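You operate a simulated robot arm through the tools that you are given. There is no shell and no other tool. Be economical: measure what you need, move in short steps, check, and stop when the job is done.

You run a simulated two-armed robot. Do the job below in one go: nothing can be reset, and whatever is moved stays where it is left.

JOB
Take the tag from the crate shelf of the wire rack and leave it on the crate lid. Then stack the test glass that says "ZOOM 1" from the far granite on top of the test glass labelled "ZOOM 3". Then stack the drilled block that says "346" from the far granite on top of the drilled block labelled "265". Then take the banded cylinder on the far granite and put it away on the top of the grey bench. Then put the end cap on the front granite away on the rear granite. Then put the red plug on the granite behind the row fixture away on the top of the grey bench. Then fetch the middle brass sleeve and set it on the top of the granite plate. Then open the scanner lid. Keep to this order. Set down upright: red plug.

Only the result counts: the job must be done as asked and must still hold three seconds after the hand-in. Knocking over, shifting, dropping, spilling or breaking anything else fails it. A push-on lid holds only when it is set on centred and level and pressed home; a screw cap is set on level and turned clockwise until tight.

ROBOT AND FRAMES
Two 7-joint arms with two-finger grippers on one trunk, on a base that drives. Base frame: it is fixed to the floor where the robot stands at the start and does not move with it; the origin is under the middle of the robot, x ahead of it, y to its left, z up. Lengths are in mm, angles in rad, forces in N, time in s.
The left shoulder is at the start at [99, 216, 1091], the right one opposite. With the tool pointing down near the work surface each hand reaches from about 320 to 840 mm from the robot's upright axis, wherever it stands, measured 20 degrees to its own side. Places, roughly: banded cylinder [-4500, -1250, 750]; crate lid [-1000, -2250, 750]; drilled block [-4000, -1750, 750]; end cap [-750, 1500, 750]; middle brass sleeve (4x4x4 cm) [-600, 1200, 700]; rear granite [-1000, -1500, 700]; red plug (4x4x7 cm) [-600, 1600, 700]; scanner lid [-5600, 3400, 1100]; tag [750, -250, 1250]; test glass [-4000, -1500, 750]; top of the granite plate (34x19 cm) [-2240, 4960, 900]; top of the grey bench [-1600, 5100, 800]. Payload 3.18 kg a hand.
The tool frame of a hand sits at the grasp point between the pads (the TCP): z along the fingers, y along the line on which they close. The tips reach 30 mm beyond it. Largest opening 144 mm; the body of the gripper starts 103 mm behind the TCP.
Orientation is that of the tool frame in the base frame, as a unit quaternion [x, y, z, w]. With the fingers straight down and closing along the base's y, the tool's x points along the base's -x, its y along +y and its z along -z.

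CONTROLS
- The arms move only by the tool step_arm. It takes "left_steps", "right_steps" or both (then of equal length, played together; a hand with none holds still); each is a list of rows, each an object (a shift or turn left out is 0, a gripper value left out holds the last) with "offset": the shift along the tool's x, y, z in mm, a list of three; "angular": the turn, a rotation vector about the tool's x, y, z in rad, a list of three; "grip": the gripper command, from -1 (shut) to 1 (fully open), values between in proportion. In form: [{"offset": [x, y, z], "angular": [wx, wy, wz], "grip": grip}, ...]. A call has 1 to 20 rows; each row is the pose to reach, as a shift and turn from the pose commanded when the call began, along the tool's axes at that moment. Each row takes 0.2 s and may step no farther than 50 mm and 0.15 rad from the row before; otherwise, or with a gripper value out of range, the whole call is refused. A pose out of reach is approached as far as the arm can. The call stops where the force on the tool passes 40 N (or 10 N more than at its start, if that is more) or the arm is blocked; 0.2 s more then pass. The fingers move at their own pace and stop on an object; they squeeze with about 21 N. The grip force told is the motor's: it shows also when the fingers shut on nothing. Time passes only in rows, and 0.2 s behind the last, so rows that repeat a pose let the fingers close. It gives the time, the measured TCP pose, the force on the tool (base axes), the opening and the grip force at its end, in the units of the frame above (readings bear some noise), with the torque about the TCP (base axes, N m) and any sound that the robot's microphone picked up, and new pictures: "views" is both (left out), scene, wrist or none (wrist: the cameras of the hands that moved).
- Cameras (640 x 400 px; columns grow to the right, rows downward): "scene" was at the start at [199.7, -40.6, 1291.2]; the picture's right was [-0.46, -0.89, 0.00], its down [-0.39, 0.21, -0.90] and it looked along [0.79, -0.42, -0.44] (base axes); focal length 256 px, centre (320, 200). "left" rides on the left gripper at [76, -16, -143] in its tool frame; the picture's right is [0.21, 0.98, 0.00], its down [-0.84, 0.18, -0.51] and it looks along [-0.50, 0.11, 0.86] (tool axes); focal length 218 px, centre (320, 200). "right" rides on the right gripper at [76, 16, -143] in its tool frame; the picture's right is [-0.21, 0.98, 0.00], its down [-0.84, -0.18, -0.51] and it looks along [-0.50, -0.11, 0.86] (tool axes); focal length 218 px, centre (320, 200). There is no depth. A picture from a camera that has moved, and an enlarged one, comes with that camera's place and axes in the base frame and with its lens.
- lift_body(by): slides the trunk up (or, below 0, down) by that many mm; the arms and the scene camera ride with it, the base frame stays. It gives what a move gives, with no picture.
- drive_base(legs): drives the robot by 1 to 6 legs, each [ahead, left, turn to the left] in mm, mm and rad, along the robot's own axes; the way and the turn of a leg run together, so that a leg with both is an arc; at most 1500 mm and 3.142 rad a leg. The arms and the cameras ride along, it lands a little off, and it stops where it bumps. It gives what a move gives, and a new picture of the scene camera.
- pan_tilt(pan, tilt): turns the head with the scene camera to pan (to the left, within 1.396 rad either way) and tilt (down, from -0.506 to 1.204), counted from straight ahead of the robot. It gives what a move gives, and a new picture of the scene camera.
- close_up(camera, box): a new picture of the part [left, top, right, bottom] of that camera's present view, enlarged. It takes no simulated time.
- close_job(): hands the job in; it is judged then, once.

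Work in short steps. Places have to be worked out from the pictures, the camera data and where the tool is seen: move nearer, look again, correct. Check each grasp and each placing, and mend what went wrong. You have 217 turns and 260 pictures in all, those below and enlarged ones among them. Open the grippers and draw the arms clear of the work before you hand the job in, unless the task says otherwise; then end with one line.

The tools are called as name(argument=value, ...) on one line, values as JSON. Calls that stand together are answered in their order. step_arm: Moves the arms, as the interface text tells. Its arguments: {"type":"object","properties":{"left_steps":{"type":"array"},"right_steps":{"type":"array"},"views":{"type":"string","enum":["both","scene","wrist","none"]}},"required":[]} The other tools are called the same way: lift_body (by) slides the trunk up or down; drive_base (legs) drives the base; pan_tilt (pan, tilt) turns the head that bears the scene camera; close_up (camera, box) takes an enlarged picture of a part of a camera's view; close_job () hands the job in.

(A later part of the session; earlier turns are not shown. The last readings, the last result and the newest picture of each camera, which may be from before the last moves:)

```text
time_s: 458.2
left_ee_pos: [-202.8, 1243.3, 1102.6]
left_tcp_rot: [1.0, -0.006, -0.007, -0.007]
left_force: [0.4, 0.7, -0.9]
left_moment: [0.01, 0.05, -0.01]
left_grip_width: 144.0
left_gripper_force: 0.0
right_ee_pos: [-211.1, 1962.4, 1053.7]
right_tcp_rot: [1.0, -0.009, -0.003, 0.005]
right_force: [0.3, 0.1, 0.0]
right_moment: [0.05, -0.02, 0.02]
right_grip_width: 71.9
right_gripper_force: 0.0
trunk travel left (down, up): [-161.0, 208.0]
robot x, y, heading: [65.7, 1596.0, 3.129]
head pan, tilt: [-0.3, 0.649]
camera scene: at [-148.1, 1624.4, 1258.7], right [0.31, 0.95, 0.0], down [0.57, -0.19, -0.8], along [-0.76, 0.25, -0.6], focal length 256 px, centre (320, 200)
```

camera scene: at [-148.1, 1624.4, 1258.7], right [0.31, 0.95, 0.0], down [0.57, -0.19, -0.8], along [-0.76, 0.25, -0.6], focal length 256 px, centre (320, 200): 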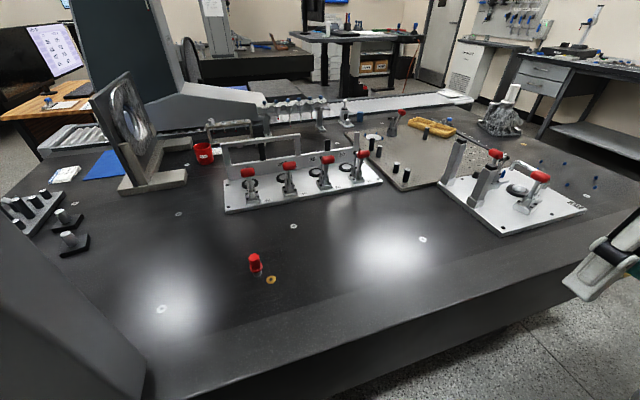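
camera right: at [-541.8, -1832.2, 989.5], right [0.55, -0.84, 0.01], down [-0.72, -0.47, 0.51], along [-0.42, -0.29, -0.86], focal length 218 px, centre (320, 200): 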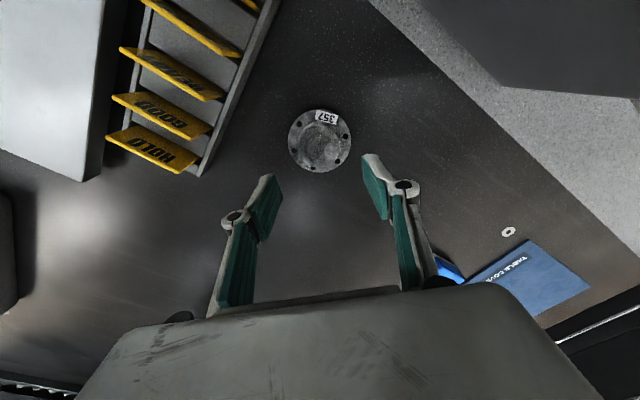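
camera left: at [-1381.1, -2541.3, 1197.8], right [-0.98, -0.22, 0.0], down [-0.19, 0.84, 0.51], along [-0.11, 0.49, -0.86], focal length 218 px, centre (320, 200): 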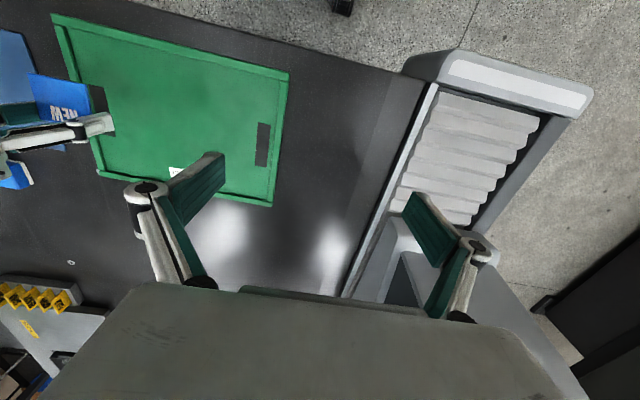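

I turn 0.36 rad left so that the plug (≈(-585, 1603)) lies in the right arm's sector.

drive_base(legs=[[0, 0, 0.36]])

lift_body(by=-30)

```text
time_s: 459.8
left_ee_pos: [-59.6, 1169.1, 1101.1]
left_tcp_rot: [0.984, 0.177, -0.009, -0.006]
left_force: [0.4, -0.4, 0.6]
left_moment: [0.0, 0.03, 0.02]
left_grip_width: 144.0
left_gripper_force: 0.0
right_ee_pos: [-324.2, 1837.2, 1054.6]
right_tcp_rot: [0.985, 0.173, -0.003, 0.006]
right_force: [0.0, -0.7, 0.7]
right_moment: [0.01, 0.02, -0.01]
right_grip_width: 72.0
right_gripper_force: 0.1
trunk travel left (down, up): [-161.0, 208.0]
robot x, y, heading: [60.3, 1593.2, -2.793]
head pan, tilt: [-0.3, 0.649]
camera scene: at [-144.1, 1545.0, 1258.7], right [-0.05, 1.0, 0.0], down [0.6, 0.03, -0.8], along [-0.8, -0.04, -0.6], focal length 256 px, centre (320, 200)
```

scene: 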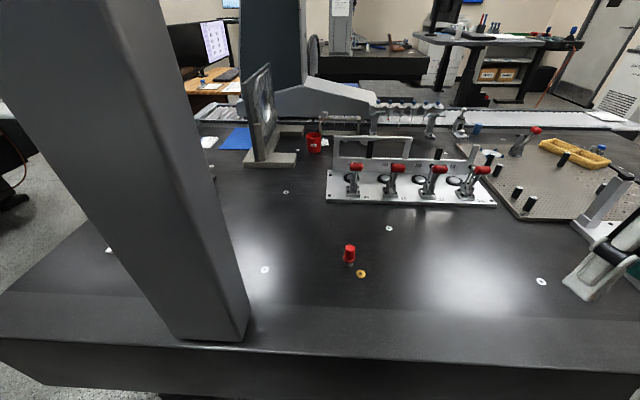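

```text
time_s: 460.5
left_ee_pos: [-59.6, 1170.3, 1074.8]
left_tcp_rot: [0.984, 0.177, -0.01, -0.005]
left_force: [0.0, -0.1, 0.5]
left_moment: [-0.03, 0.08, 0.0]
left_grip_width: 143.8
left_gripper_force: 0.1
right_ee_pos: [-323.6, 1838.0, 1024.9]
right_tcp_rot: [0.985, 0.174, -0.004, 0.006]
right_force: [0.7, 0.4, -0.3]
right_moment: [-0.05, 0.02, 0.0]
right_grip_width: 71.8
right_gripper_force: 0.1
trunk travel left (down, up): [-131.0, 238.0]
robot x, y, heading: [68.2, 1598.8, -2.788]
head pan, tilt: [-0.3, 0.649]
```

The plug is at (-591, 1598). I move the right hand over it.

step_arm(right_steps=[{"offset": [-37, 15, 0]}, {"offset": [-74, 30, 10]}, {"offset": [-111, 45, 25]}, {"offset": [-148, 60, 40]}, {"offset": [-185, 75, 55]}, {"offset": [-222, 90, 70]}, {"offset": [-259, 105, 85]}, {"offset": [-296, 120, 100]}, {"offset": [-333, 134, 115]}], views="wrist")

```text
time_s: 462.5
left_ee_pos: [-62.0, 1169.0, 1071.8]
left_tcp_rot: [0.984, 0.178, -0.008, -0.006]
left_force: [-0.7, -0.6, 0.2]
left_moment: [0.04, -0.03, 0.01]
left_grip_width: 144.1
left_gripper_force: 0.0
right_ee_pos: [-591.6, 1595.0, 913.4]
right_tcp_rot: [0.985, 0.174, 0.0, 0.005]
right_force: [-0.3, 0.5, -0.4]
right_moment: [0.03, -0.04, 0.0]
right_grip_width: 71.8
right_gripper_force: 0.1
trunk travel left (down, up): [-131.0, 238.0]
robot x, y, heading: [65.0, 1591.2, -2.79]
head pan, tilt: [-0.3, 0.649]
camera right: at [-514.5, 1609.0, 1056.1], right [0.14, -0.99, 0.01], down [-0.85, -0.11, 0.51], along [-0.5, -0.08, -0.86], focal length 218 px, centre (320, 200)
```

right: 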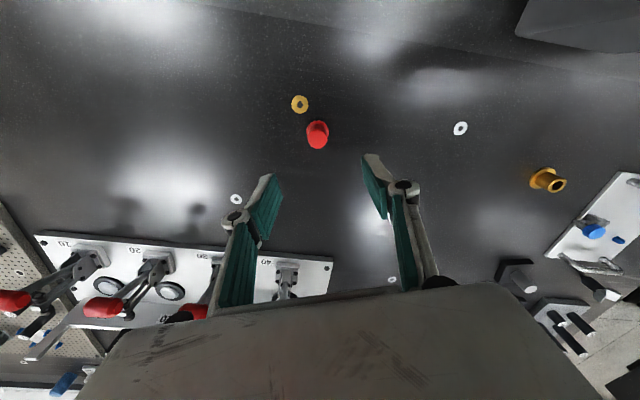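

The plug top is at (-585, 1599). I centre and descend to TCP z≈782 to grip its red cap above the flange.

step_arm(right_steps=[{"offset": [8, -2, 30], "grip": 0.3}, {"offset": [8, -2, 65]}, {"offset": [8, -2, 95]}, {"offset": [8, -2, 118]}, {"offset": [8, -2, 131]}, {"offset": [8, -2, 131]}], views="none")

close_up(camera="right", box=[192, 90, 448, 250])

```text
time_s: 463.9
left_ee_pos: [-60.0, 1170.2, 1071.9]
left_tcp_rot: [0.984, 0.177, -0.009, -0.006]
left_force: [-0.1, -0.1, -0.3]
left_moment: [-0.04, -0.01, 0.01]
left_grip_width: 143.8
left_gripper_force: 0.0
right_ee_pos: [-583.4, 1601.4, 782.6]
right_tcp_rot: [0.985, 0.174, -0.003, 0.005]
right_force: [0.0, -0.2, -0.1]
right_moment: [-0.01, 0.01, -0.01]
right_grip_width: 93.7
right_gripper_force: 0.0
trunk travel left (down, up): [-131.0, 238.0]
robot x, y, heading: [67.8, 1595.3, -2.79]
head pan, tilt: [-0.3, 0.649]
```

```text
2.50 times, centred on (320, 170) of right
camera zoom: at [-506.4, 1615.6, 925.2], right [0.14, -0.99, 0.01], down [-0.85, -0.11, 0.51], along [-0.5, -0.08, -0.86], focal length 546 px, centre (320, 275)
```

zoom: 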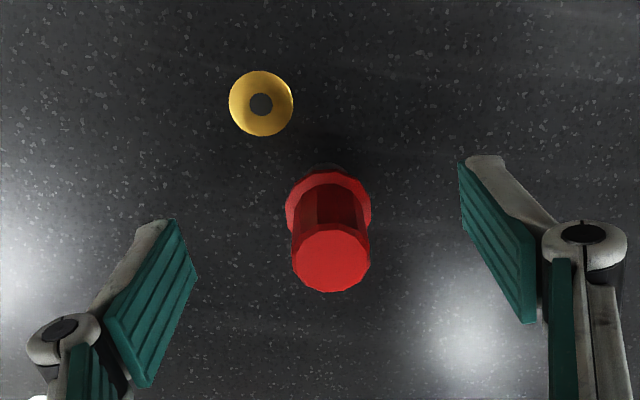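

The cap is centred between the pads. I close and lift.

step_arm(right_steps=[{"offset": [0, 0, 0], "grip": -0.2}, {"offset": [0, 0, 0], "grip": -1}, {"offset": [0, 0, 0], "grip": -1}, {"offset": [0, 0, 0], "grip": -1}, {"offset": [0, 0, -15]}, {"offset": [0, 0, -50]}, {"offset": [0, 0, -100]}], views="wrist")

```text
time_s: 465.5
left_ee_pos: [-59.2, 1169.8, 1072.6]
left_tcp_rot: [0.984, 0.177, -0.009, -0.005]
left_force: [0.5, 0.0, 0.5]
left_moment: [-0.03, 0.02, -0.01]
left_grip_width: 143.9
left_gripper_force: 0.0
right_ee_pos: [-584.0, 1604.3, 884.7]
right_tcp_rot: [0.985, 0.173, -0.002, 0.007]
right_force: [0.7, -0.1, -1.1]
right_moment: [0.0, 0.06, 0.03]
right_grip_width: 25.3
right_gripper_force: 20.8
trunk travel left (down, up): [-131.0, 238.0]
robot x, y, heading: [69.1, 1593.6, -2.786]
head pan, tilt: [-0.3, 0.649]
camera right: at [-506.9, 1618.8, 1027.6], right [0.14, -0.99, 0.01], down [-0.85, -0.11, 0.51], along [-0.51, -0.08, -0.86], focal length 218 px, centre (320, 200)
```

right: 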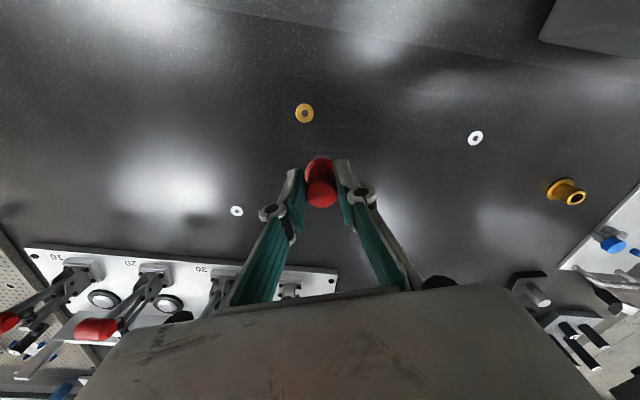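

The plug is held (25 mm). I raise and retract it, square up, strafe north and then drive west to the grey bench.

step_arm(right_steps=[{"offset": [10, 0, -40]}, {"offset": [40, -5, -75]}, {"offset": [80, -10, -100]}, {"offset": [120, -20, -110]}, {"offset": [165, -30, -110]}, {"offset": [205, -40, -110]}], views="none")

drive_base(legs=[[0, 0, -0.352], [0, -1200, 0], [0, -1200, 0]])

```text
time_s: 466.9
left_ee_pos: [-59.9, 1170.1, 1072.1]
left_tcp_rot: [0.984, 0.177, -0.01, -0.006]
left_force: [0.6, 0.5, -0.2]
left_moment: [-0.03, 0.01, 0.0]
left_grip_width: 143.9
left_gripper_force: 0.0
right_ee_pos: [-402.5, 1712.4, 991.3]
right_tcp_rot: [0.985, 0.174, -0.003, 0.006]
right_force: [0.6, 0.7, -1.6]
right_moment: [0.01, 0.0, -0.01]
right_grip_width: 25.4
right_gripper_force: 21.2
trunk travel left (down, up): [-131.0, 238.0]
robot x, y, heading: [63.4, 1593.1, -2.79]
head pan, tilt: [-0.3, 0.649]
```

```text
time_s: 488.6
left_ee_pos: [-205.0, 3565.2, 1072.9]
left_tcp_rot: [1.0, 0.007, -0.007, -0.007]
left_force: [0.2, 0.2, -0.2]
left_moment: [-0.01, 0.0, -0.01]
left_grip_width: 143.8
left_gripper_force: 0.1
right_ee_pos: [-347.9, 4191.1, 991.3]
right_tcp_rot: [1.0, 0.003, -0.004, 0.006]
right_force: [-0.8, 0.3, -2.3]
right_moment: [0.02, -0.03, -0.04]
right_grip_width: 24.8
right_gripper_force: 20.9
trunk travel left (down, up): [-131.0, 238.0]
robot x, y, heading: [56.4, 3922.8, -3.132]
head pan, tilt: [-0.3, 0.649]
camera scene: at [-190.5, 3947.5, 1223.7], right [0.29, 0.96, 0.0], down [0.58, -0.17, -0.8], along [-0.76, 0.23, -0.6], focal length 256 px, centre (320, 200)
```

scene: 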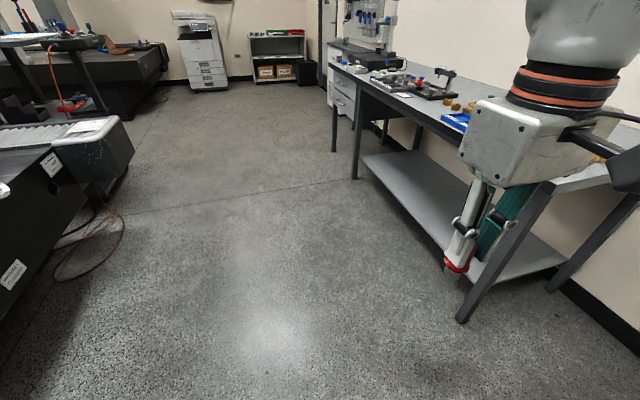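

I drive west to x≈-2170, turn to face the bench and approach.

drive_base(legs=[[1200, 0, 0], [1030, 0, 0], [0, 0, -1.58], [260, 0, 0]])

pan_tilt(pan=-0.25, tilt=0.7)

```text
time_s: 505.0
left_ee_pos: [-2546.4, 4414.8, 1072.0]
left_tcp_rot: [-0.701, 0.713, 0.0, 0.009]
left_force: [0.9, 0.1, -0.6]
left_moment: [-0.04, -0.04, 0.02]
left_grip_width: 143.9
left_gripper_force: 0.1
right_ee_pos: [-1916.3, 4538.1, 991.3]
right_tcp_rot: [-0.699, 0.715, 0.005, -0.002]
right_force: [-0.4, 0.3, -1.3]
right_moment: [-0.01, 0.0, -0.02]
right_grip_width: 24.8
right_gripper_force: 21.3
trunk travel left (down, up): [-131.0, 238.0]
robot x, y, heading: [-2197.9, 4145.0, 1.549]
head pan, tilt: [-0.3, 0.649]
camera scene: at [-2165.8, 4391.3, 1223.6], right [0.95, -0.32, 0.0], down [-0.19, -0.57, -0.8], along [0.25, 0.76, -0.6], focal length 256 px, centre (320, 200)
```

scene: 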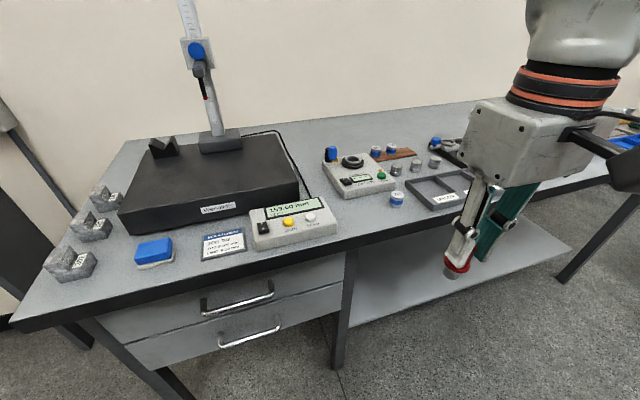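

```text
time_s: 505.7
left_ee_pos: [-2545.1, 4414.6, 1073.0]
left_tcp_rot: [-0.701, 0.713, 0.0, 0.01]
left_force: [0.0, -0.6, 0.0]
left_moment: [-0.01, -0.03, -0.03]
left_grip_width: 144.2
left_gripper_force: 0.0
right_ee_pos: [-1915.2, 4537.6, 991.1]
right_tcp_rot: [-0.699, 0.715, 0.006, -0.002]
right_force: [-0.6, -0.1, -1.4]
right_moment: [-0.01, 0.0, -0.02]
right_grip_width: 24.7
right_gripper_force: 20.9
trunk travel left (down, up): [-131.0, 238.0]
robot x, y, heading: [-2199.4, 4138.9, 1.553]
head pan, tilt: [-0.25, 0.7]
camera scene: at [-2170.5, 4390.3, 1219.4], right [0.96, -0.27, 0.0], down [-0.17, -0.62, -0.77], along [0.2, 0.74, -0.64], focal length 256 px, centre (320, 200)
```

scene: 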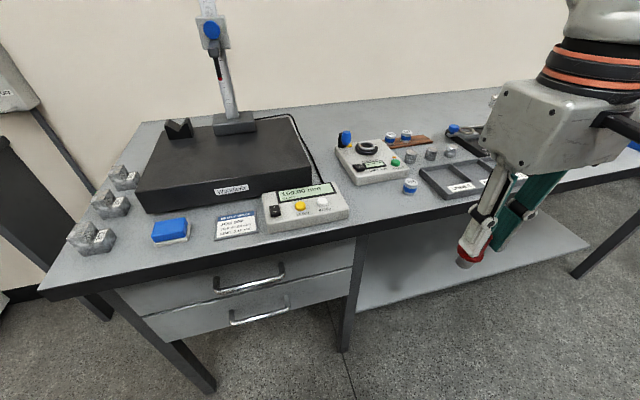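

The patch near (-1915, 4785) between the readout box and the cylinder is free. I bring the plug over it and down to just above the bench.

step_arm(right_steps=[{"offset": [-45, 1, 0]}, {"offset": [-90, 2, 0]}, {"offset": [-135, 3, 0]}, {"offset": [-180, 4, 10]}, {"offset": [-220, 5, 25]}, {"offset": [-247, 6, 40]}, {"offset": [-247, 6, 62]}], views="wrist")

close_up(camera="scene", box=[304, 110, 496, 230])

```text
time_s: 507.3
left_ee_pos: [-2545.7, 4415.0, 1073.2]
left_tcp_rot: [-0.701, 0.713, 0.001, 0.011]
left_force: [0.8, -0.2, 0.4]
left_moment: [-0.03, -0.01, -0.01]
left_grip_width: 144.2
left_gripper_force: 0.0
right_ee_pos: [-1919.5, 4786.3, 931.8]
right_tcp_rot: [-0.698, 0.716, 0.005, -0.002]
right_force: [0.0, 0.4, -1.9]
right_moment: [0.0, -0.02, -0.01]
right_grip_width: 24.5
right_gripper_force: 21.4
trunk travel left (down, up): [-131.0, 238.0]
robot x, y, heading: [-2194.9, 4141.5, 1.55]
head pan, tilt: [-0.25, 0.7]
camera right: at [-1936.2, 4711.1, 1073.8], right [-0.97, 0.23, 0.01], down [0.21, 0.83, 0.51], along [0.11, 0.5, -0.86], focal length 218 px, centre (320, 200)
```

right: 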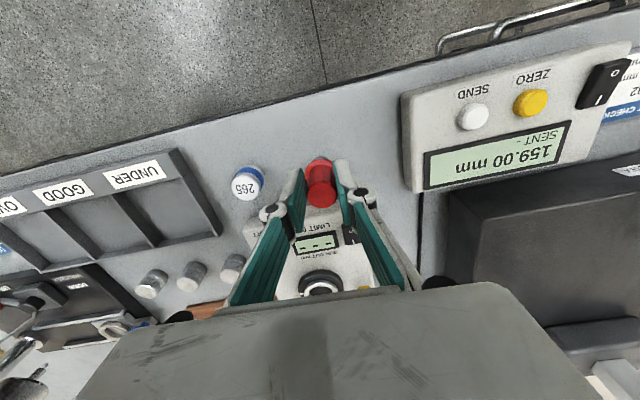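

```text
3.33 times, centred on (400, 170) of scene
camera zoom: at [-2170.5, 4390.4, 1219.3], right [0.96, -0.27, 0.0], down [-0.17, -0.62, -0.76], along [0.2, 0.74, -0.64], focal length 852 px, centre (53, 300)
```

zoom: 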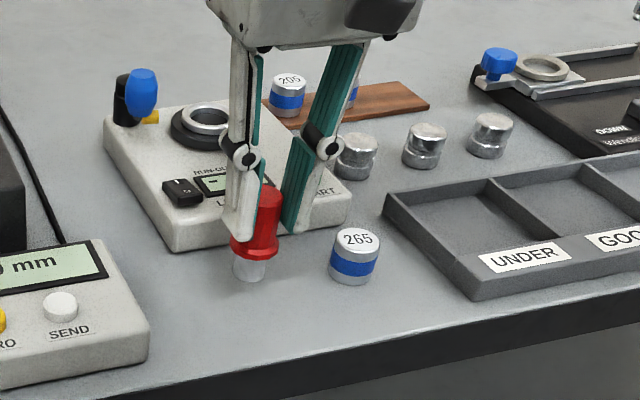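

The spot is clear. I lower gently until contact.

step_arm(right_steps=[{"offset": [5, 0, 8]}, {"offset": [5, 0, 15]}, {"offset": [5, 0, 20]}, {"offset": [5, 0, 23]}, {"offset": [5, 0, 26]}, {"offset": [5, 0, 28]}, {"offset": [5, 0, 30]}, {"offset": [5, 0, 32]}], views="none")

close_up(camera="scene", box=[304, 110, 496, 230])

```text
time_s: 509.1
left_ee_pos: [-2546.6, 4413.8, 1072.1]
left_tcp_rot: [-0.702, 0.712, 0.002, 0.011]
left_force: [0.0, 0.1, -0.2]
left_moment: [-0.01, 0.03, 0.0]
left_grip_width: 143.9
left_gripper_force: 0.1
right_ee_pos: [-1918.6, 4779.8, 901.0]
right_tcp_rot: [-0.699, 0.715, 0.008, 0.0]
right_force: [-0.5, 2.3, 20.1]
right_moment: [0.25, 0.05, 0.0]
right_grip_width: 25.0
right_gripper_force: 21.1
trunk travel left (down, up): [-131.0, 238.0]
robot x, y, heading: [-2197.8, 4142.1, 1.551]
head pan, tilt: [-0.25, 0.7]
```

```text
3.33 times, centred on (400, 170) of scene
camera zoom: at [-2171.4, 4388.9, 1219.8], right [0.96, -0.27, 0.0], down [-0.17, -0.62, -0.77], along [0.2, 0.74, -0.64], focal length 852 px, centre (53, 300)
```

zoom: 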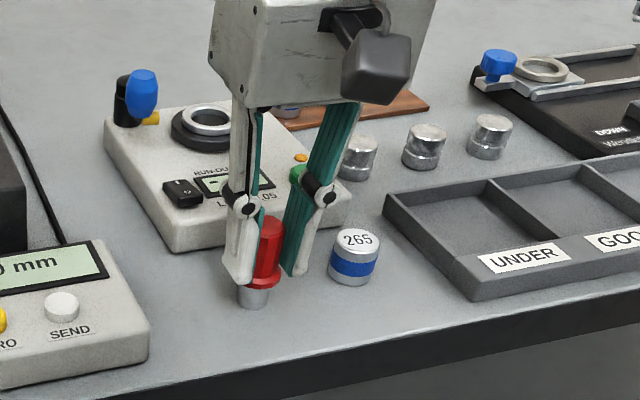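

Contact with 20 N; the plug stands upright. I open just enough and rise straight.

step_arm(right_steps=[{"offset": [0, 0, -1], "grip": -0.5}, {"offset": [0, 0, -1], "grip": -0.35}, {"offset": [0, 0, -1], "grip": -0.3}, {"offset": [0, 0, -40], "grip": -0.3}, {"offset": [0, 0, -85], "grip": -0.3}, {"offset": [30, 0, -120], "grip": -0.3}], views="none")

close_up(camera="scene", box=[144, 100, 464, 300])

```text
time_s: 510.5
left_ee_pos: [-2545.9, 4411.9, 1073.2]
left_tcp_rot: [-0.702, 0.713, 0.001, 0.011]
left_force: [0.3, -0.2, 0.4]
left_moment: [0.05, -0.01, 0.02]
left_grip_width: 144.0
left_gripper_force: 0.0
right_ee_pos: [-1917.5, 4745.8, 1022.4]
right_tcp_rot: [-0.699, 0.715, 0.008, 0.0]
right_force: [0.6, -0.4, 0.6]
right_moment: [0.03, 0.0, 0.01]
right_grip_width: 50.4
right_gripper_force: 0.0
trunk travel left (down, up): [-131.0, 238.0]
robot x, y, heading: [-2198.9, 4140.6, 1.551]
head pan, tilt: [-0.25, 0.7]
```

```text
2.00 times, centred on (304, 200) of scene
camera zoom: at [-2170.9, 4387.6, 1220.4], right [0.96, -0.27, 0.0], down [-0.17, -0.62, -0.77], along [0.2, 0.74, -0.64], focal length 511 px, centre (352, 200)
```

zoom: 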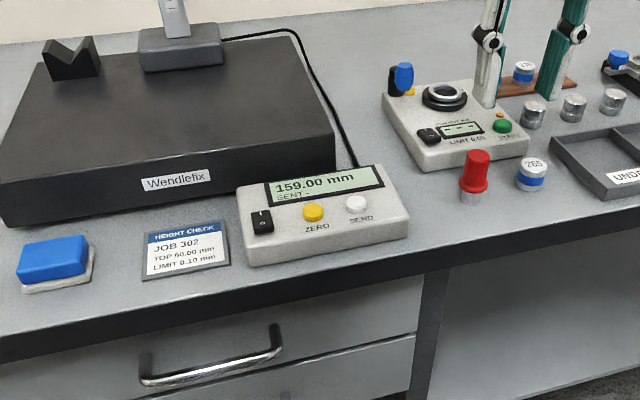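

The plug stands upright on the bench. Next the brass sleeve near (-624, 1200): I retract and drive back east, facing the granite, then south.

step_arm(right_steps=[{"offset": [40, -5, 0]}, {"offset": [80, -10, 0]}, {"offset": [120, -20, 0]}, {"offset": [160, -30, 0]}, {"offset": [200, -40, 0]}, {"offset": [240, -50, 0]}], views="none")

drive_base(legs=[[-210, 0, 0], [0, 0, 1.59], [-1200, 0, 0], [-1065, 0, 0]])

```text
time_s: 511.9
left_ee_pos: [-2545.3, 4413.3, 1073.1]
left_tcp_rot: [-0.701, 0.713, 0.001, 0.01]
left_force: [0.4, -0.8, -0.4]
left_moment: [0.06, -0.01, 0.02]
left_grip_width: 143.9
left_gripper_force: 0.0
right_ee_pos: [-1875.2, 4507.6, 1017.0]
right_tcp_rot: [-0.699, 0.715, 0.007, -0.001]
right_force: [0.3, 0.1, 0.2]
right_moment: [-0.03, 0.0, 0.01]
right_grip_width: 50.4
right_gripper_force: 0.1
trunk travel left (down, up): [-131.0, 238.0]
robot x, y, heading: [-2195.4, 4143.9, 1.553]
head pan, tilt: [-0.25, 0.7]
```

```text
time_s: 528.1
left_ee_pos: [-214.5, 3634.3, 1072.7]
left_tcp_rot: [1.0, 0.017, -0.008, -0.007]
left_force: [-0.1, -0.4, -0.1]
left_moment: [0.02, -0.01, -0.03]
left_grip_width: 143.7
left_gripper_force: 0.1
right_ee_pos: [-342.4, 4298.5, 1015.8]
right_tcp_rot: [1.0, 0.013, -0.003, 0.006]
right_force: [-0.1, 0.3, -0.2]
right_moment: [0.0, 0.0, 0.0]
right_grip_width: 50.4
right_gripper_force: 0.0
trunk travel left (down, up): [-131.0, 238.0]
robot x, y, heading: [41.9, 3991.2, -3.113]
head pan, tilt: [-0.25, 0.7]
camera scene: at [-206.9, 4012.1, 1219.4], right [0.22, 0.98, 0.0], down [0.63, -0.14, -0.77], along [-0.75, 0.17, -0.64], focal length 256 px, centre (320, 200)
```

scene: 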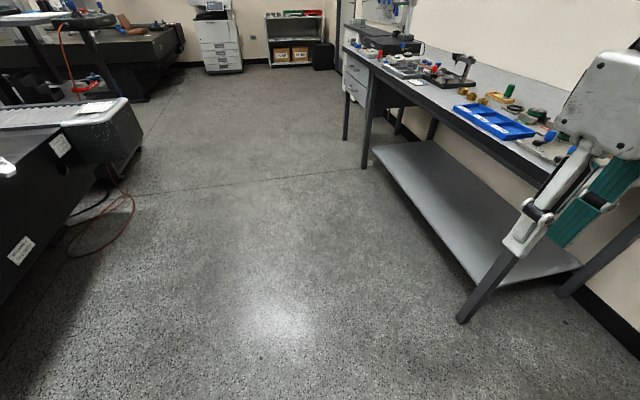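

I strafe south to y≈1550.

drive_base(legs=[[-25, 1220, -0.028], [0, 1220, 0]])

```text
time_s: 549.2
left_ee_pos: [-147.4, 1239.7, 1073.4]
left_tcp_rot: [1.0, 0.019, -0.008, -0.007]
left_force: [0.8, -0.4, -0.3]
left_moment: [-0.02, 0.01, -0.01]
left_grip_width: 144.0
left_gripper_force: 0.1
right_ee_pos: [-278.9, 1903.1, 1016.3]
right_tcp_rot: [1.0, 0.015, -0.003, 0.006]
right_force: [0.2, -0.9, -0.1]
right_moment: [0.0, -0.02, -0.01]
right_grip_width: 50.5
right_gripper_force: 0.1
trunk travel left (down, up): [-131.0, 238.0]
robot x, y, heading: [106.4, 1600.5, -3.111]
head pan, tilt: [-0.25, 0.7]
camera scene: at [-141.9, 1616.2, 1219.4], right [0.21, 0.98, 0.0], down [0.63, -0.14, -0.76], along [-0.75, 0.16, -0.64], focal length 256 px, centre (320, 200)
```

scene: 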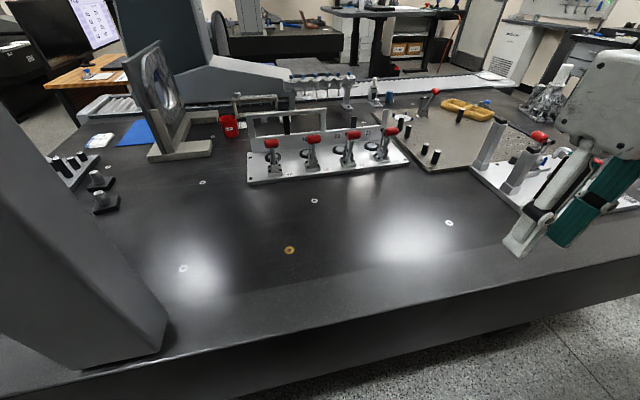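

I turn 0.77 rad left and edge forward, move the left hand forward a little and lower the trunk.

drive_base(legs=[[0, 0, 0.77], [65, 0, 0]])

step_arm(left_steps=[{"offset": [-20, 0, 0]}, {"offset": [-40, 0, 0]}, {"offset": [-60, 0, 0]}], views="none")

lift_body(by=-35)

pan_tilt(pan=-0.2, tilt=0.65)

```text
time_s: 552.2
left_ee_pos: [122.5, 1117.8, 1072.7]
left_tcp_rot: [0.923, 0.385, -0.009, -0.004]
left_force: [0.0, -0.9, -0.3]
left_moment: [0.04, -0.05, 0.01]
left_grip_width: 144.1
left_gripper_force: 0.0
right_ee_pos: [-426.9, 1514.1, 1015.6]
right_tcp_rot: [0.924, 0.381, -0.001, 0.006]
right_force: [0.5, 0.3, -0.1]
right_moment: [0.02, -0.03, -0.01]
right_grip_width: 50.3
right_gripper_force: 0.0
trunk travel left (down, up): [-131.0, 238.0]
robot x, y, heading: [61.8, 1557.2, -2.355]
head pan, tilt: [-0.25, 0.7]
camera scene: at [-129.3, 1399.0, 1219.2], right [-0.51, 0.86, 0.0], down [0.55, 0.33, -0.76], along [-0.66, -0.39, -0.64], focal length 256 px, centre (320, 200)
```

scene: 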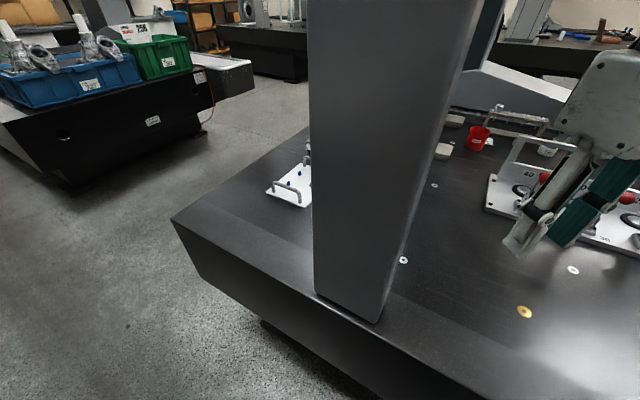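

```text
time_s: 553.0
left_ee_pos: [80.8, 1078.6, 1073.3]
left_tcp_rot: [0.922, 0.387, -0.01, -0.003]
left_force: [0.2, -0.6, -0.7]
left_moment: [-0.02, 0.0, 0.0]
left_grip_width: 144.1
left_gripper_force: 0.0
right_ee_pos: [-425.8, 1515.9, 1016.0]
right_tcp_rot: [0.924, 0.381, -0.001, 0.006]
right_force: [-0.5, 0.3, -0.2]
right_moment: [-0.03, -0.01, -0.02]
right_grip_width: 50.1
right_gripper_force: 0.0
trunk travel left (down, up): [-131.0, 238.0]
robot x, y, heading: [61.9, 1558.1, -2.358]
head pan, tilt: [-0.25, 0.7]
```

```text
time_s: 553.8
left_ee_pos: [68.1, 1064.8, 1018.3]
left_tcp_rot: [0.922, 0.386, 0.033, -0.022]
left_force: [0.7, 0.8, 0.4]
left_moment: [-0.09, 0.02, 0.0]
left_grip_width: 143.9
left_gripper_force: 0.1
right_ee_pos: [-424.2, 1516.4, 981.9]
right_tcp_rot: [0.925, 0.381, -0.003, 0.007]
right_force: [0.1, 1.2, 1.2]
right_moment: [0.0, 0.07, 0.01]
right_grip_width: 50.5
right_gripper_force: 0.0
trunk travel left (down, up): [-96.0, 273.0]
robot x, y, heading: [58.5, 1554.0, -2.361]
head pan, tilt: [-0.25, 0.7]
```

```text
time_s: 554.4
left_ee_pos: [67.5, 1063.7, 1018.0]
left_tcp_rot: [0.922, 0.386, 0.035, -0.022]
left_force: [0.9, -1.3, -0.3]
left_moment: [0.0, -0.01, 0.01]
left_grip_width: 143.9
left_gripper_force: 0.0
right_ee_pos: [-427.5, 1515.0, 981.7]
right_tcp_rot: [0.925, 0.381, -0.002, 0.006]
right_force: [0.1, 0.0, -0.4]
right_moment: [0.0, -0.01, 0.01]
right_grip_width: 50.6
right_gripper_force: 0.1
trunk travel left (down, up): [-96.0, 273.0]
robot x, y, heading: [59.0, 1557.5, -2.359]
head pan, tilt: [-0.201, 0.649]
camera scene: at [-155.6, 1367.4, 1179.9], right [-0.55, 0.83, 0.0], down [0.5, 0.33, -0.8], along [-0.66, -0.44, -0.6], focal length 256 px, centre (320, 200)
```

scene: 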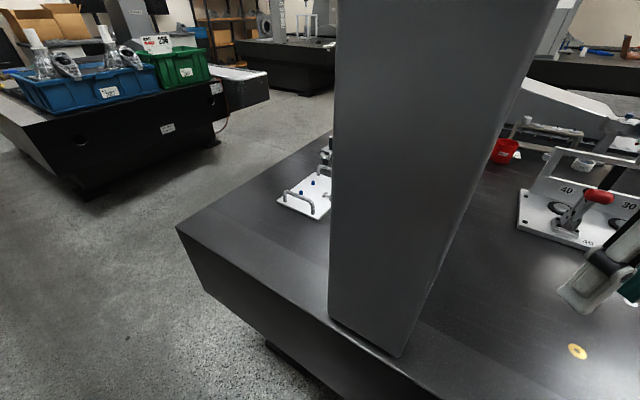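

The sleeve hides behind the column from this camera. I bring the right hand around the column's far side and look with the wrist camera.

step_arm(right_steps=[{"offset": [-35, -25, 0], "grip": 0.3}, {"offset": [-70, -50, 0]}, {"offset": [-105, -75, 0]}, {"offset": [-141, -100, 0]}, {"offset": [-176, -125, 0]}, {"offset": [-201, -96, 12]}, {"offset": [-226, -67, 25]}, {"offset": [-251, -38, 40]}, {"offset": [-276, -9, 55]}, {"offset": [-301, 20, 70]}, {"offset": [-326, 49, 85]}], views="both")

```text
time_s: 556.8
left_ee_pos: [64.9, 1062.6, 1015.0]
left_tcp_rot: [0.922, 0.386, 0.037, -0.024]
left_force: [-0.6, -0.2, -0.7]
left_moment: [0.04, -0.13, -0.01]
left_grip_width: 143.5
left_gripper_force: 0.1
right_ee_pos: [-626.6, 1250.9, 891.7]
right_tcp_rot: [0.925, 0.381, 0.002, 0.006]
right_force: [-0.6, 0.3, -0.1]
right_moment: [0.02, -0.04, -0.01]
right_grip_width: 93.5
right_gripper_force: 0.0
right hand out of reach, approached as far as the arm can: row 3, 4, 5, 6, 7, 8
trunk travel left (down, up): [-96.0, 273.0]
robot x, y, heading: [62.4, 1558.7, -2.354]
head pan, tilt: [-0.201, 0.649]
camera scene: at [-158.0, 1366.0, 1178.6], right [-0.55, 0.83, 0.0], down [0.51, 0.33, -0.8], along [-0.66, -0.44, -0.61], focal length 256 px, centre (320, 200)
camera right: at [-562.3, 1295.2, 1034.0], right [0.54, -0.84, 0.01], down [-0.73, -0.46, 0.51], along [-0.42, -0.28, -0.86], focal length 218 px, centre (320, 200)
```

scene: 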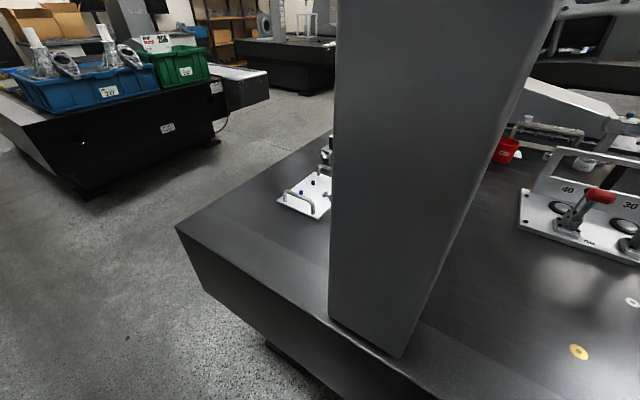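
right: 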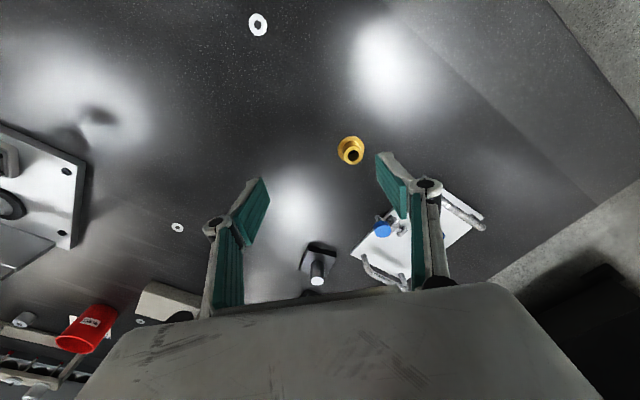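

The sleeve stands upright at (-618, 1203). I move over it and descend to TCP z≈760.

step_arm(right_steps=[{"offset": [-14, 20, 15]}, {"offset": [-28, 40, 30]}, {"offset": [-28, 40, 60]}, {"offset": [-28, 40, 90]}, {"offset": [-28, 40, 115]}, {"offset": [-28, 40, 131]}, {"offset": [-28, 40, 131]}], views="none")

close_up(camera="right", box=[192, 90, 448, 250])

```text
time_s: 558.4
left_ee_pos: [67.0, 1063.4, 1016.5]
left_tcp_rot: [0.922, 0.386, 0.034, -0.022]
left_force: [0.4, 0.1, 0.0]
left_moment: [-0.04, -0.01, -0.03]
left_grip_width: 144.2
left_gripper_force: 0.0
right_ee_pos: [-614.9, 1208.2, 769.7]
right_tcp_rot: [0.925, 0.381, -0.001, 0.006]
right_force: [-0.1, -1.3, 0.3]
right_moment: [0.0, -0.01, 0.0]
right_grip_width: 93.5
right_gripper_force: 0.0
right hand out of reach, approached as far as the arm can: row 2, 3, 4, 5, 6, 7
trunk travel left (down, up): [-96.0, 273.0]
robot x, y, heading: [59.8, 1557.5, -2.354]
head pan, tilt: [-0.201, 0.649]
```

```text
2.50 times, centred on (320, 170) of right
camera zoom: at [-550.7, 1254.7, 912.0], right [0.54, -0.84, 0.01], down [-0.73, -0.46, 0.51], along [-0.42, -0.29, -0.86], focal length 546 px, centre (320, 275)
```

zoom: 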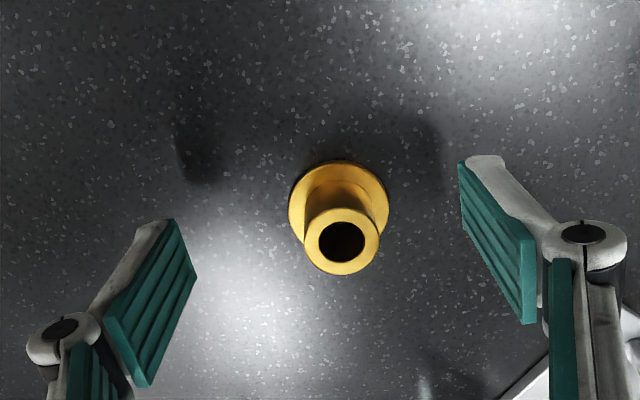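

Slightly short of reach and height; I pitch 0.1 rad forward and lower another 11 mm.

step_arm(right_steps=[{"offset": [-3, 2, 0], "angular": [0, -0.1, 0]}, {"offset": [-6, 4, 6], "angular": [0, -0.1, 0]}, {"offset": [-6, 4, 12], "angular": [0, -0.1, 0]}, {"offset": [-6, 4, 12], "angular": [0, -0.1, 0]}], views="none")

step_arm(right_steps=[{"offset": [0, 0, 0], "grip": -0.2}, {"offset": [0, 0, 0], "grip": -1}, {"offset": [0, 0, 0], "grip": -1}, {"offset": [0, 0, 0], "grip": -1}], views="wrist")

```text
time_s: 559.4
left_ee_pos: [65.8, 1064.1, 1017.5]
left_tcp_rot: [0.921, 0.387, 0.036, -0.022]
left_force: [0.0, 0.2, 0.0]
left_moment: [-0.04, 0.0, -0.02]
left_grip_width: 144.1
left_gripper_force: 0.0
right_ee_pos: [-616.9, 1200.8, 757.2]
right_tcp_rot: [0.923, 0.38, -0.048, 0.025]
right_force: [-0.3, -0.4, 0.6]
right_moment: [0.03, 0.01, -0.05]
right_grip_width: 93.8
right_gripper_force: 0.0
trunk travel left (down, up): [-96.0, 273.0]
robot x, y, heading: [62.6, 1560.1, -2.361]
head pan, tilt: [-0.201, 0.649]
```

```text
time_s: 560.4
left_ee_pos: [66.7, 1063.0, 1016.9]
left_tcp_rot: [0.922, 0.385, 0.035, -0.022]
left_force: [0.1, -0.2, -0.4]
left_moment: [-0.01, -0.01, -0.02]
left_grip_width: 144.2
left_gripper_force: 0.0
right_ee_pos: [-617.0, 1202.0, 757.8]
right_tcp_rot: [0.923, 0.38, -0.048, 0.025]
right_force: [0.5, -1.3, 1.2]
right_moment: [-0.02, 0.01, 0.01]
right_grip_width: 26.2
right_gripper_force: 21.2
trunk travel left (down, up): [-96.0, 273.0]
robot x, y, heading: [60.2, 1558.6, -2.356]
head pan, tilt: [-0.201, 0.649]
camera right: at [-542.3, 1256.9, 891.9], right [0.54, -0.84, 0.03], down [-0.69, -0.42, 0.59], along [-0.48, -0.34, -0.81], focal length 218 px, centre (320, 200)
```

right: 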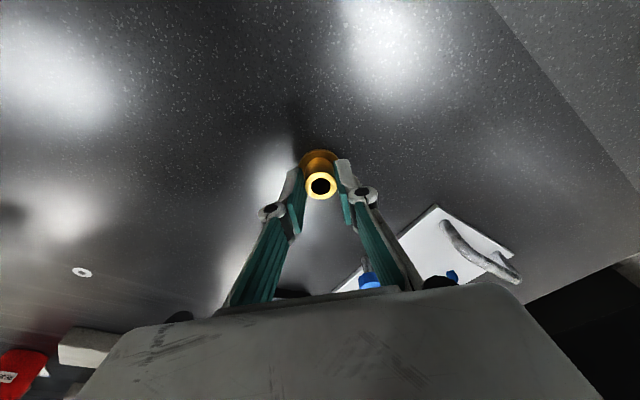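

The sleeve is held (26 mm). I lift and retract along the same path around the column.

step_arm(right_steps=[{"offset": [-5, 0, -45]}, {"offset": [-9, 0, -90]}, {"offset": [16, -29, -104]}, {"offset": [41, -58, -118]}, {"offset": [66, -87, -132]}, {"offset": [91, -116, -146]}, {"offset": [116, -145, -160]}, {"offset": [141, -174, -174]}, {"offset": [176, -149, -180]}, {"offset": [211, -124, -186]}, {"offset": [246, -99, -192]}, {"offset": [281, -74, -198]}, {"offset": [316, -49, -204]}], views="wrist")

drive_base(legs=[[-40, 0, 0], [0, 0, -0.785], [0, -1200, 0], [0, -1200, 0]])

```text
time_s: 563.2
left_ee_pos: [67.6, 1064.0, 1018.4]
left_tcp_rot: [0.922, 0.385, 0.035, -0.022]
left_force: [0.6, 0.4, 0.6]
left_moment: [0.0, 0.0, 0.02]
left_grip_width: 144.0
left_gripper_force: 0.0
right_ee_pos: [-415.3, 1472.0, 930.7]
right_tcp_rot: [0.923, 0.381, -0.046, 0.025]
right_force: [0.2, -0.6, -1.3]
right_moment: [0.03, -0.01, 0.02]
right_grip_width: 26.1
right_gripper_force: 20.7
right hand out of reach, approached as far as the arm can: row 13
trunk travel left (down, up): [-96.0, 273.0]
robot x, y, heading: [60.0, 1558.2, -2.355]
head pan, tilt: [-0.201, 0.649]
camera right: at [-340.0, 1526.9, 1064.1], right [0.54, -0.84, 0.03], down [-0.69, -0.42, 0.59], along [-0.48, -0.34, -0.81], focal length 218 px, centre (320, 200)
```

right: 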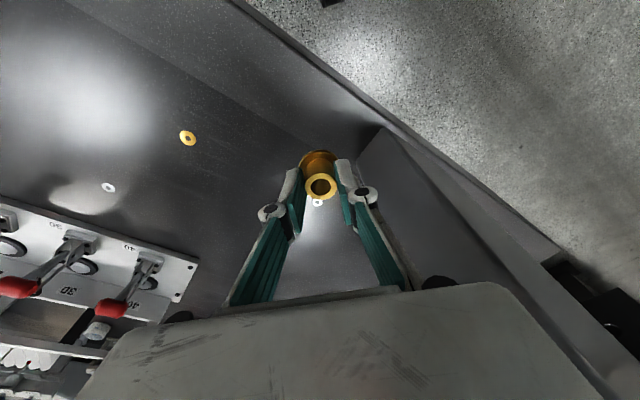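

```text
time_s: 584.5
left_ee_pos: [-174.7, 3458.3, 1016.0]
left_tcp_rot: [0.999, -0.03, 0.042, -0.006]
left_force: [-0.4, -0.5, -0.2]
left_moment: [0.06, -0.02, 0.02]
left_grip_width: 144.0
left_gripper_force: 0.1
right_ee_pos: [-183.7, 4090.0, 928.3]
right_tcp_rot: [0.998, -0.037, -0.051, 0.002]
right_force: [-0.6, -0.2, -1.1]
right_moment: [0.04, -0.01, 0.0]
right_grip_width: 26.1
right_gripper_force: 21.2
trunk travel left (down, up): [-96.0, 273.0]
robot x, y, heading: [192.4, 3787.9, 3.073]
head pan, tilt: [-0.201, 0.649]
stopped in leg 4: the robot was blocked; the commanded pose is now the measured one
camera scene: at [-93.6, 3824.8, 1179.7], right [0.27, 0.96, 0.0], down [0.58, -0.16, -0.8], along [-0.77, 0.21, -0.6], focal length 256 px, centre (320, 200)
```

scene: 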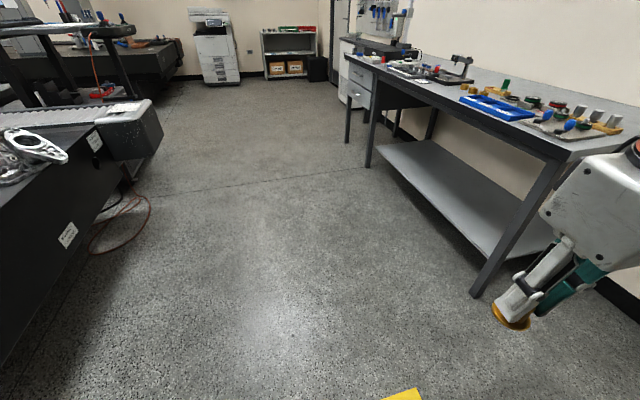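

I drifted east and brushed something on the right-rear (the cart). I drive forward away from it with corrected heading, west to x≈-2450.

drive_base(legs=[[150, 0, 0.068], [1300, 0, 0], [1190, 0, 0]])

```text
time_s: 585.2
left_ee_pos: [-178.0, 3455.5, 1016.5]
left_tcp_rot: [0.999, -0.03, 0.041, -0.006]
left_force: [1.0, -0.5, -0.2]
left_moment: [-0.01, -0.05, -0.02]
left_grip_width: 143.9
left_gripper_force: 0.0
right_ee_pos: [-186.4, 4088.7, 928.3]
right_tcp_rot: [0.998, -0.036, -0.051, 0.004]
right_force: [0.2, 0.4, -1.4]
right_moment: [0.0, -0.06, -0.02]
right_grip_width: 26.0
right_gripper_force: 21.2
trunk travel left (down, up): [-96.0, 273.0]
robot x, y, heading: [187.2, 3784.6, 3.075]
head pan, tilt: [-0.201, 0.649]
stopped in leg 1: the robot was blocked; the commanded pose is now the measured one
camera scene: at [-96.5, 3825.2, 1179.7], right [0.27, 0.96, 0.0], down [0.58, -0.16, -0.8], along [-0.77, 0.21, -0.6], focal length 256 px, centre (320, 200)
```

scene: 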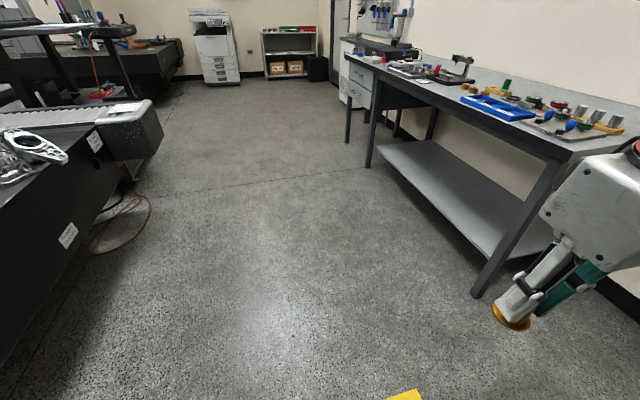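

I try a pure forward move first, without turning.

drive_base(legs=[[300, 0, 0]])

```text
time_s: 587.2
left_ee_pos: [-471.4, 3477.0, 1017.3]
left_tcp_rot: [0.999, -0.03, 0.04, -0.006]
left_force: [0.2, 0.1, 0.2]
left_moment: [0.04, 0.01, -0.02]
left_grip_width: 144.0
left_gripper_force: 0.1
right_ee_pos: [-480.4, 4108.7, 929.1]
right_tcp_rot: [0.998, -0.036, -0.052, 0.003]
right_force: [-0.6, -1.9, -0.9]
right_moment: [-0.01, -0.02, -0.01]
right_grip_width: 26.2
right_gripper_force: 20.5
trunk travel left (down, up): [-96.0, 273.0]
robot x, y, heading: [-101.2, 3805.4, 3.071]
head pan, tilt: [-0.201, 0.649]
camera scene: at [-390.9, 3845.4, 1179.8], right [0.27, 0.96, 0.0], down [0.58, -0.16, -0.8], along [-0.77, 0.21, -0.6], focal length 256 px, centre (320, 200)
```

scene: 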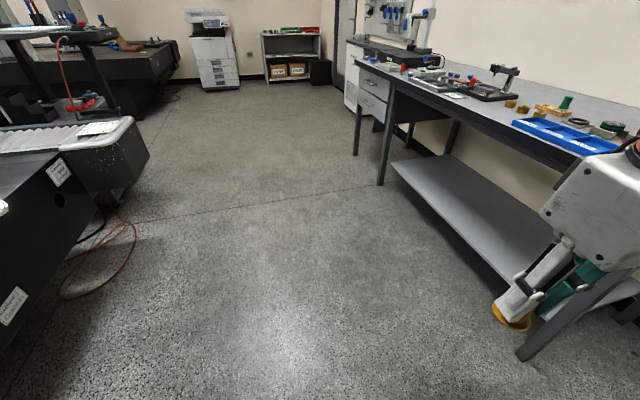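

Free. I continue west, raise the trunk for the plate height, turn to face the bench and approach.

lift_body(by=100)

drive_base(legs=[[1200, 0, 0.07], [1170, 0, 0], [0, 0, -1.571], [300, 0, 0]])

pan_tilt(pan=-0.25, tilt=0.5)

```text
time_s: 588.5
left_ee_pos: [-472.5, 3477.2, 1116.5]
left_tcp_rot: [0.999, -0.03, 0.042, -0.006]
left_force: [0.4, -0.3, 0.1]
left_moment: [-0.01, -0.07, -0.02]
left_grip_width: 143.7
left_gripper_force: 0.2
right_ee_pos: [-482.1, 4110.1, 1027.8]
right_tcp_rot: [0.998, -0.037, -0.05, 0.004]
right_force: [-0.4, 0.3, -1.4]
right_moment: [-0.02, -0.04, 0.01]
right_grip_width: 26.0
right_gripper_force: 21.4
trunk travel left (down, up): [-196.0, 173.0]
robot x, y, heading: [-105.1, 3805.6, 3.073]
head pan, tilt: [-0.201, 0.649]
```

```text
time_s: 605.8
left_ee_pos: [-2798.6, 4481.3, 1117.6]
left_tcp_rot: [-0.692, 0.721, -0.033, -0.024]
left_force: [0.4, 0.0, 0.8]
left_moment: [-0.03, -0.01, -0.03]
left_grip_width: 144.0
left_gripper_force: 0.2
right_ee_pos: [-2167.7, 4504.0, 1029.5]
right_tcp_rot: [-0.689, 0.723, 0.039, 0.033]
right_force: [-0.1, 0.2, -2.0]
right_moment: [-0.01, 0.02, -0.01]
right_grip_width: 26.2
right_gripper_force: 21.2
trunk travel left (down, up): [-196.0, 173.0]
robot x, y, heading: [-2458.7, 4123.2, 1.527]
head pan, tilt: [-0.201, 0.649]
camera scene: at [-2435.3, 4307.5, 1296.9], right [0.97, -0.24, 0.0], down [-0.15, -0.59, -0.8], along [0.19, 0.77, -0.61], focal length 256 px, centre (320, 200)
```

scene: 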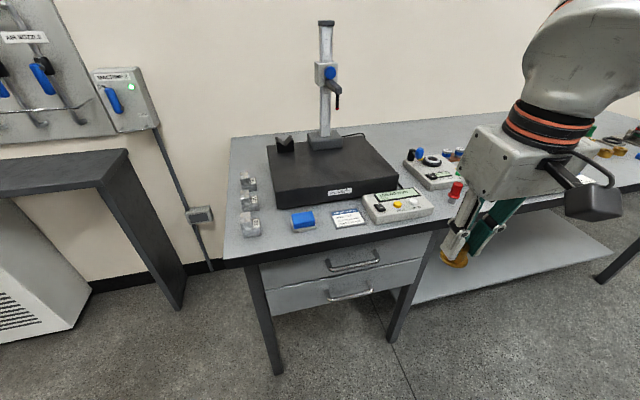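

```text
time_s: 606.5
left_ee_pos: [-2799.5, 4480.5, 1117.1]
left_tcp_rot: [-0.693, 0.719, -0.033, -0.024]
left_force: [0.2, -0.7, 0.5]
left_moment: [-0.02, 0.03, 0.0]
left_grip_width: 144.0
left_gripper_force: 0.0
right_ee_pos: [-2168.2, 4505.3, 1030.2]
right_tcp_rot: [-0.689, 0.723, 0.039, 0.034]
right_force: [0.0, -0.1, -1.3]
right_moment: [-0.02, 0.0, -0.01]
right_grip_width: 25.9
right_gripper_force: 21.2
trunk travel left (down, up): [-196.0, 173.0]
robot x, y, heading: [-2459.6, 4118.8, 1.526]
head pan, tilt: [-0.25, 0.499]
camera scene: at [-2430.0, 4309.6, 1310.3], right [0.96, -0.29, 0.0], down [-0.14, -0.46, -0.88], along [0.25, 0.84, -0.48], focal length 256 px, centre (320, 200)
```

scene: 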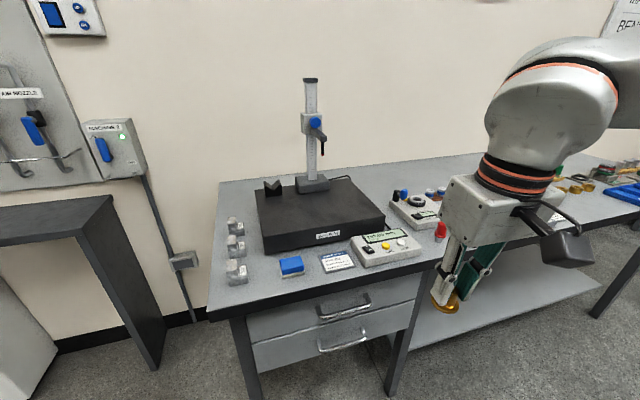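

The plate's top is about z 905–915, centred near (-2240, 4960); its front-left area is free. I move the base forward and left and then bring the sleeve over (-2310, 4910).

drive_base(legs=[[0, 0, 0.045], [190, 85, 0]])

```text
time_s: 608.5
left_ee_pos: [-2896.3, 4658.9, 1116.8]
left_tcp_rot: [0.709, -0.704, 0.034, 0.023]
left_force: [0.0, -0.5, -0.9]
left_moment: [-0.04, -0.02, -0.01]
left_grip_width: 144.3
left_gripper_force: 0.2
right_ee_pos: [-2266.5, 4708.8, 1029.1]
right_tcp_rot: [-0.704, 0.708, 0.04, 0.032]
right_force: [-1.1, 0.0, -1.2]
right_moment: [-0.04, -0.01, 0.02]
right_grip_width: 26.0
right_gripper_force: 20.8
trunk travel left (down, up): [-196.0, 173.0]
robot x, y, heading: [-2543.7, 4316.1, 1.569]
head pan, tilt: [-0.25, 0.499]
camera scene: at [-2521.0, 4503.9, 1310.3], right [0.97, -0.25, 0.0], down [-0.12, -0.46, -0.88], along [0.22, 0.85, -0.48], focal length 256 px, centre (320, 200)
```

scene: 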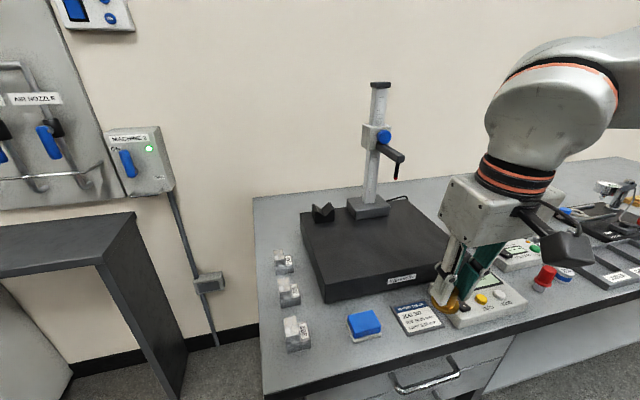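

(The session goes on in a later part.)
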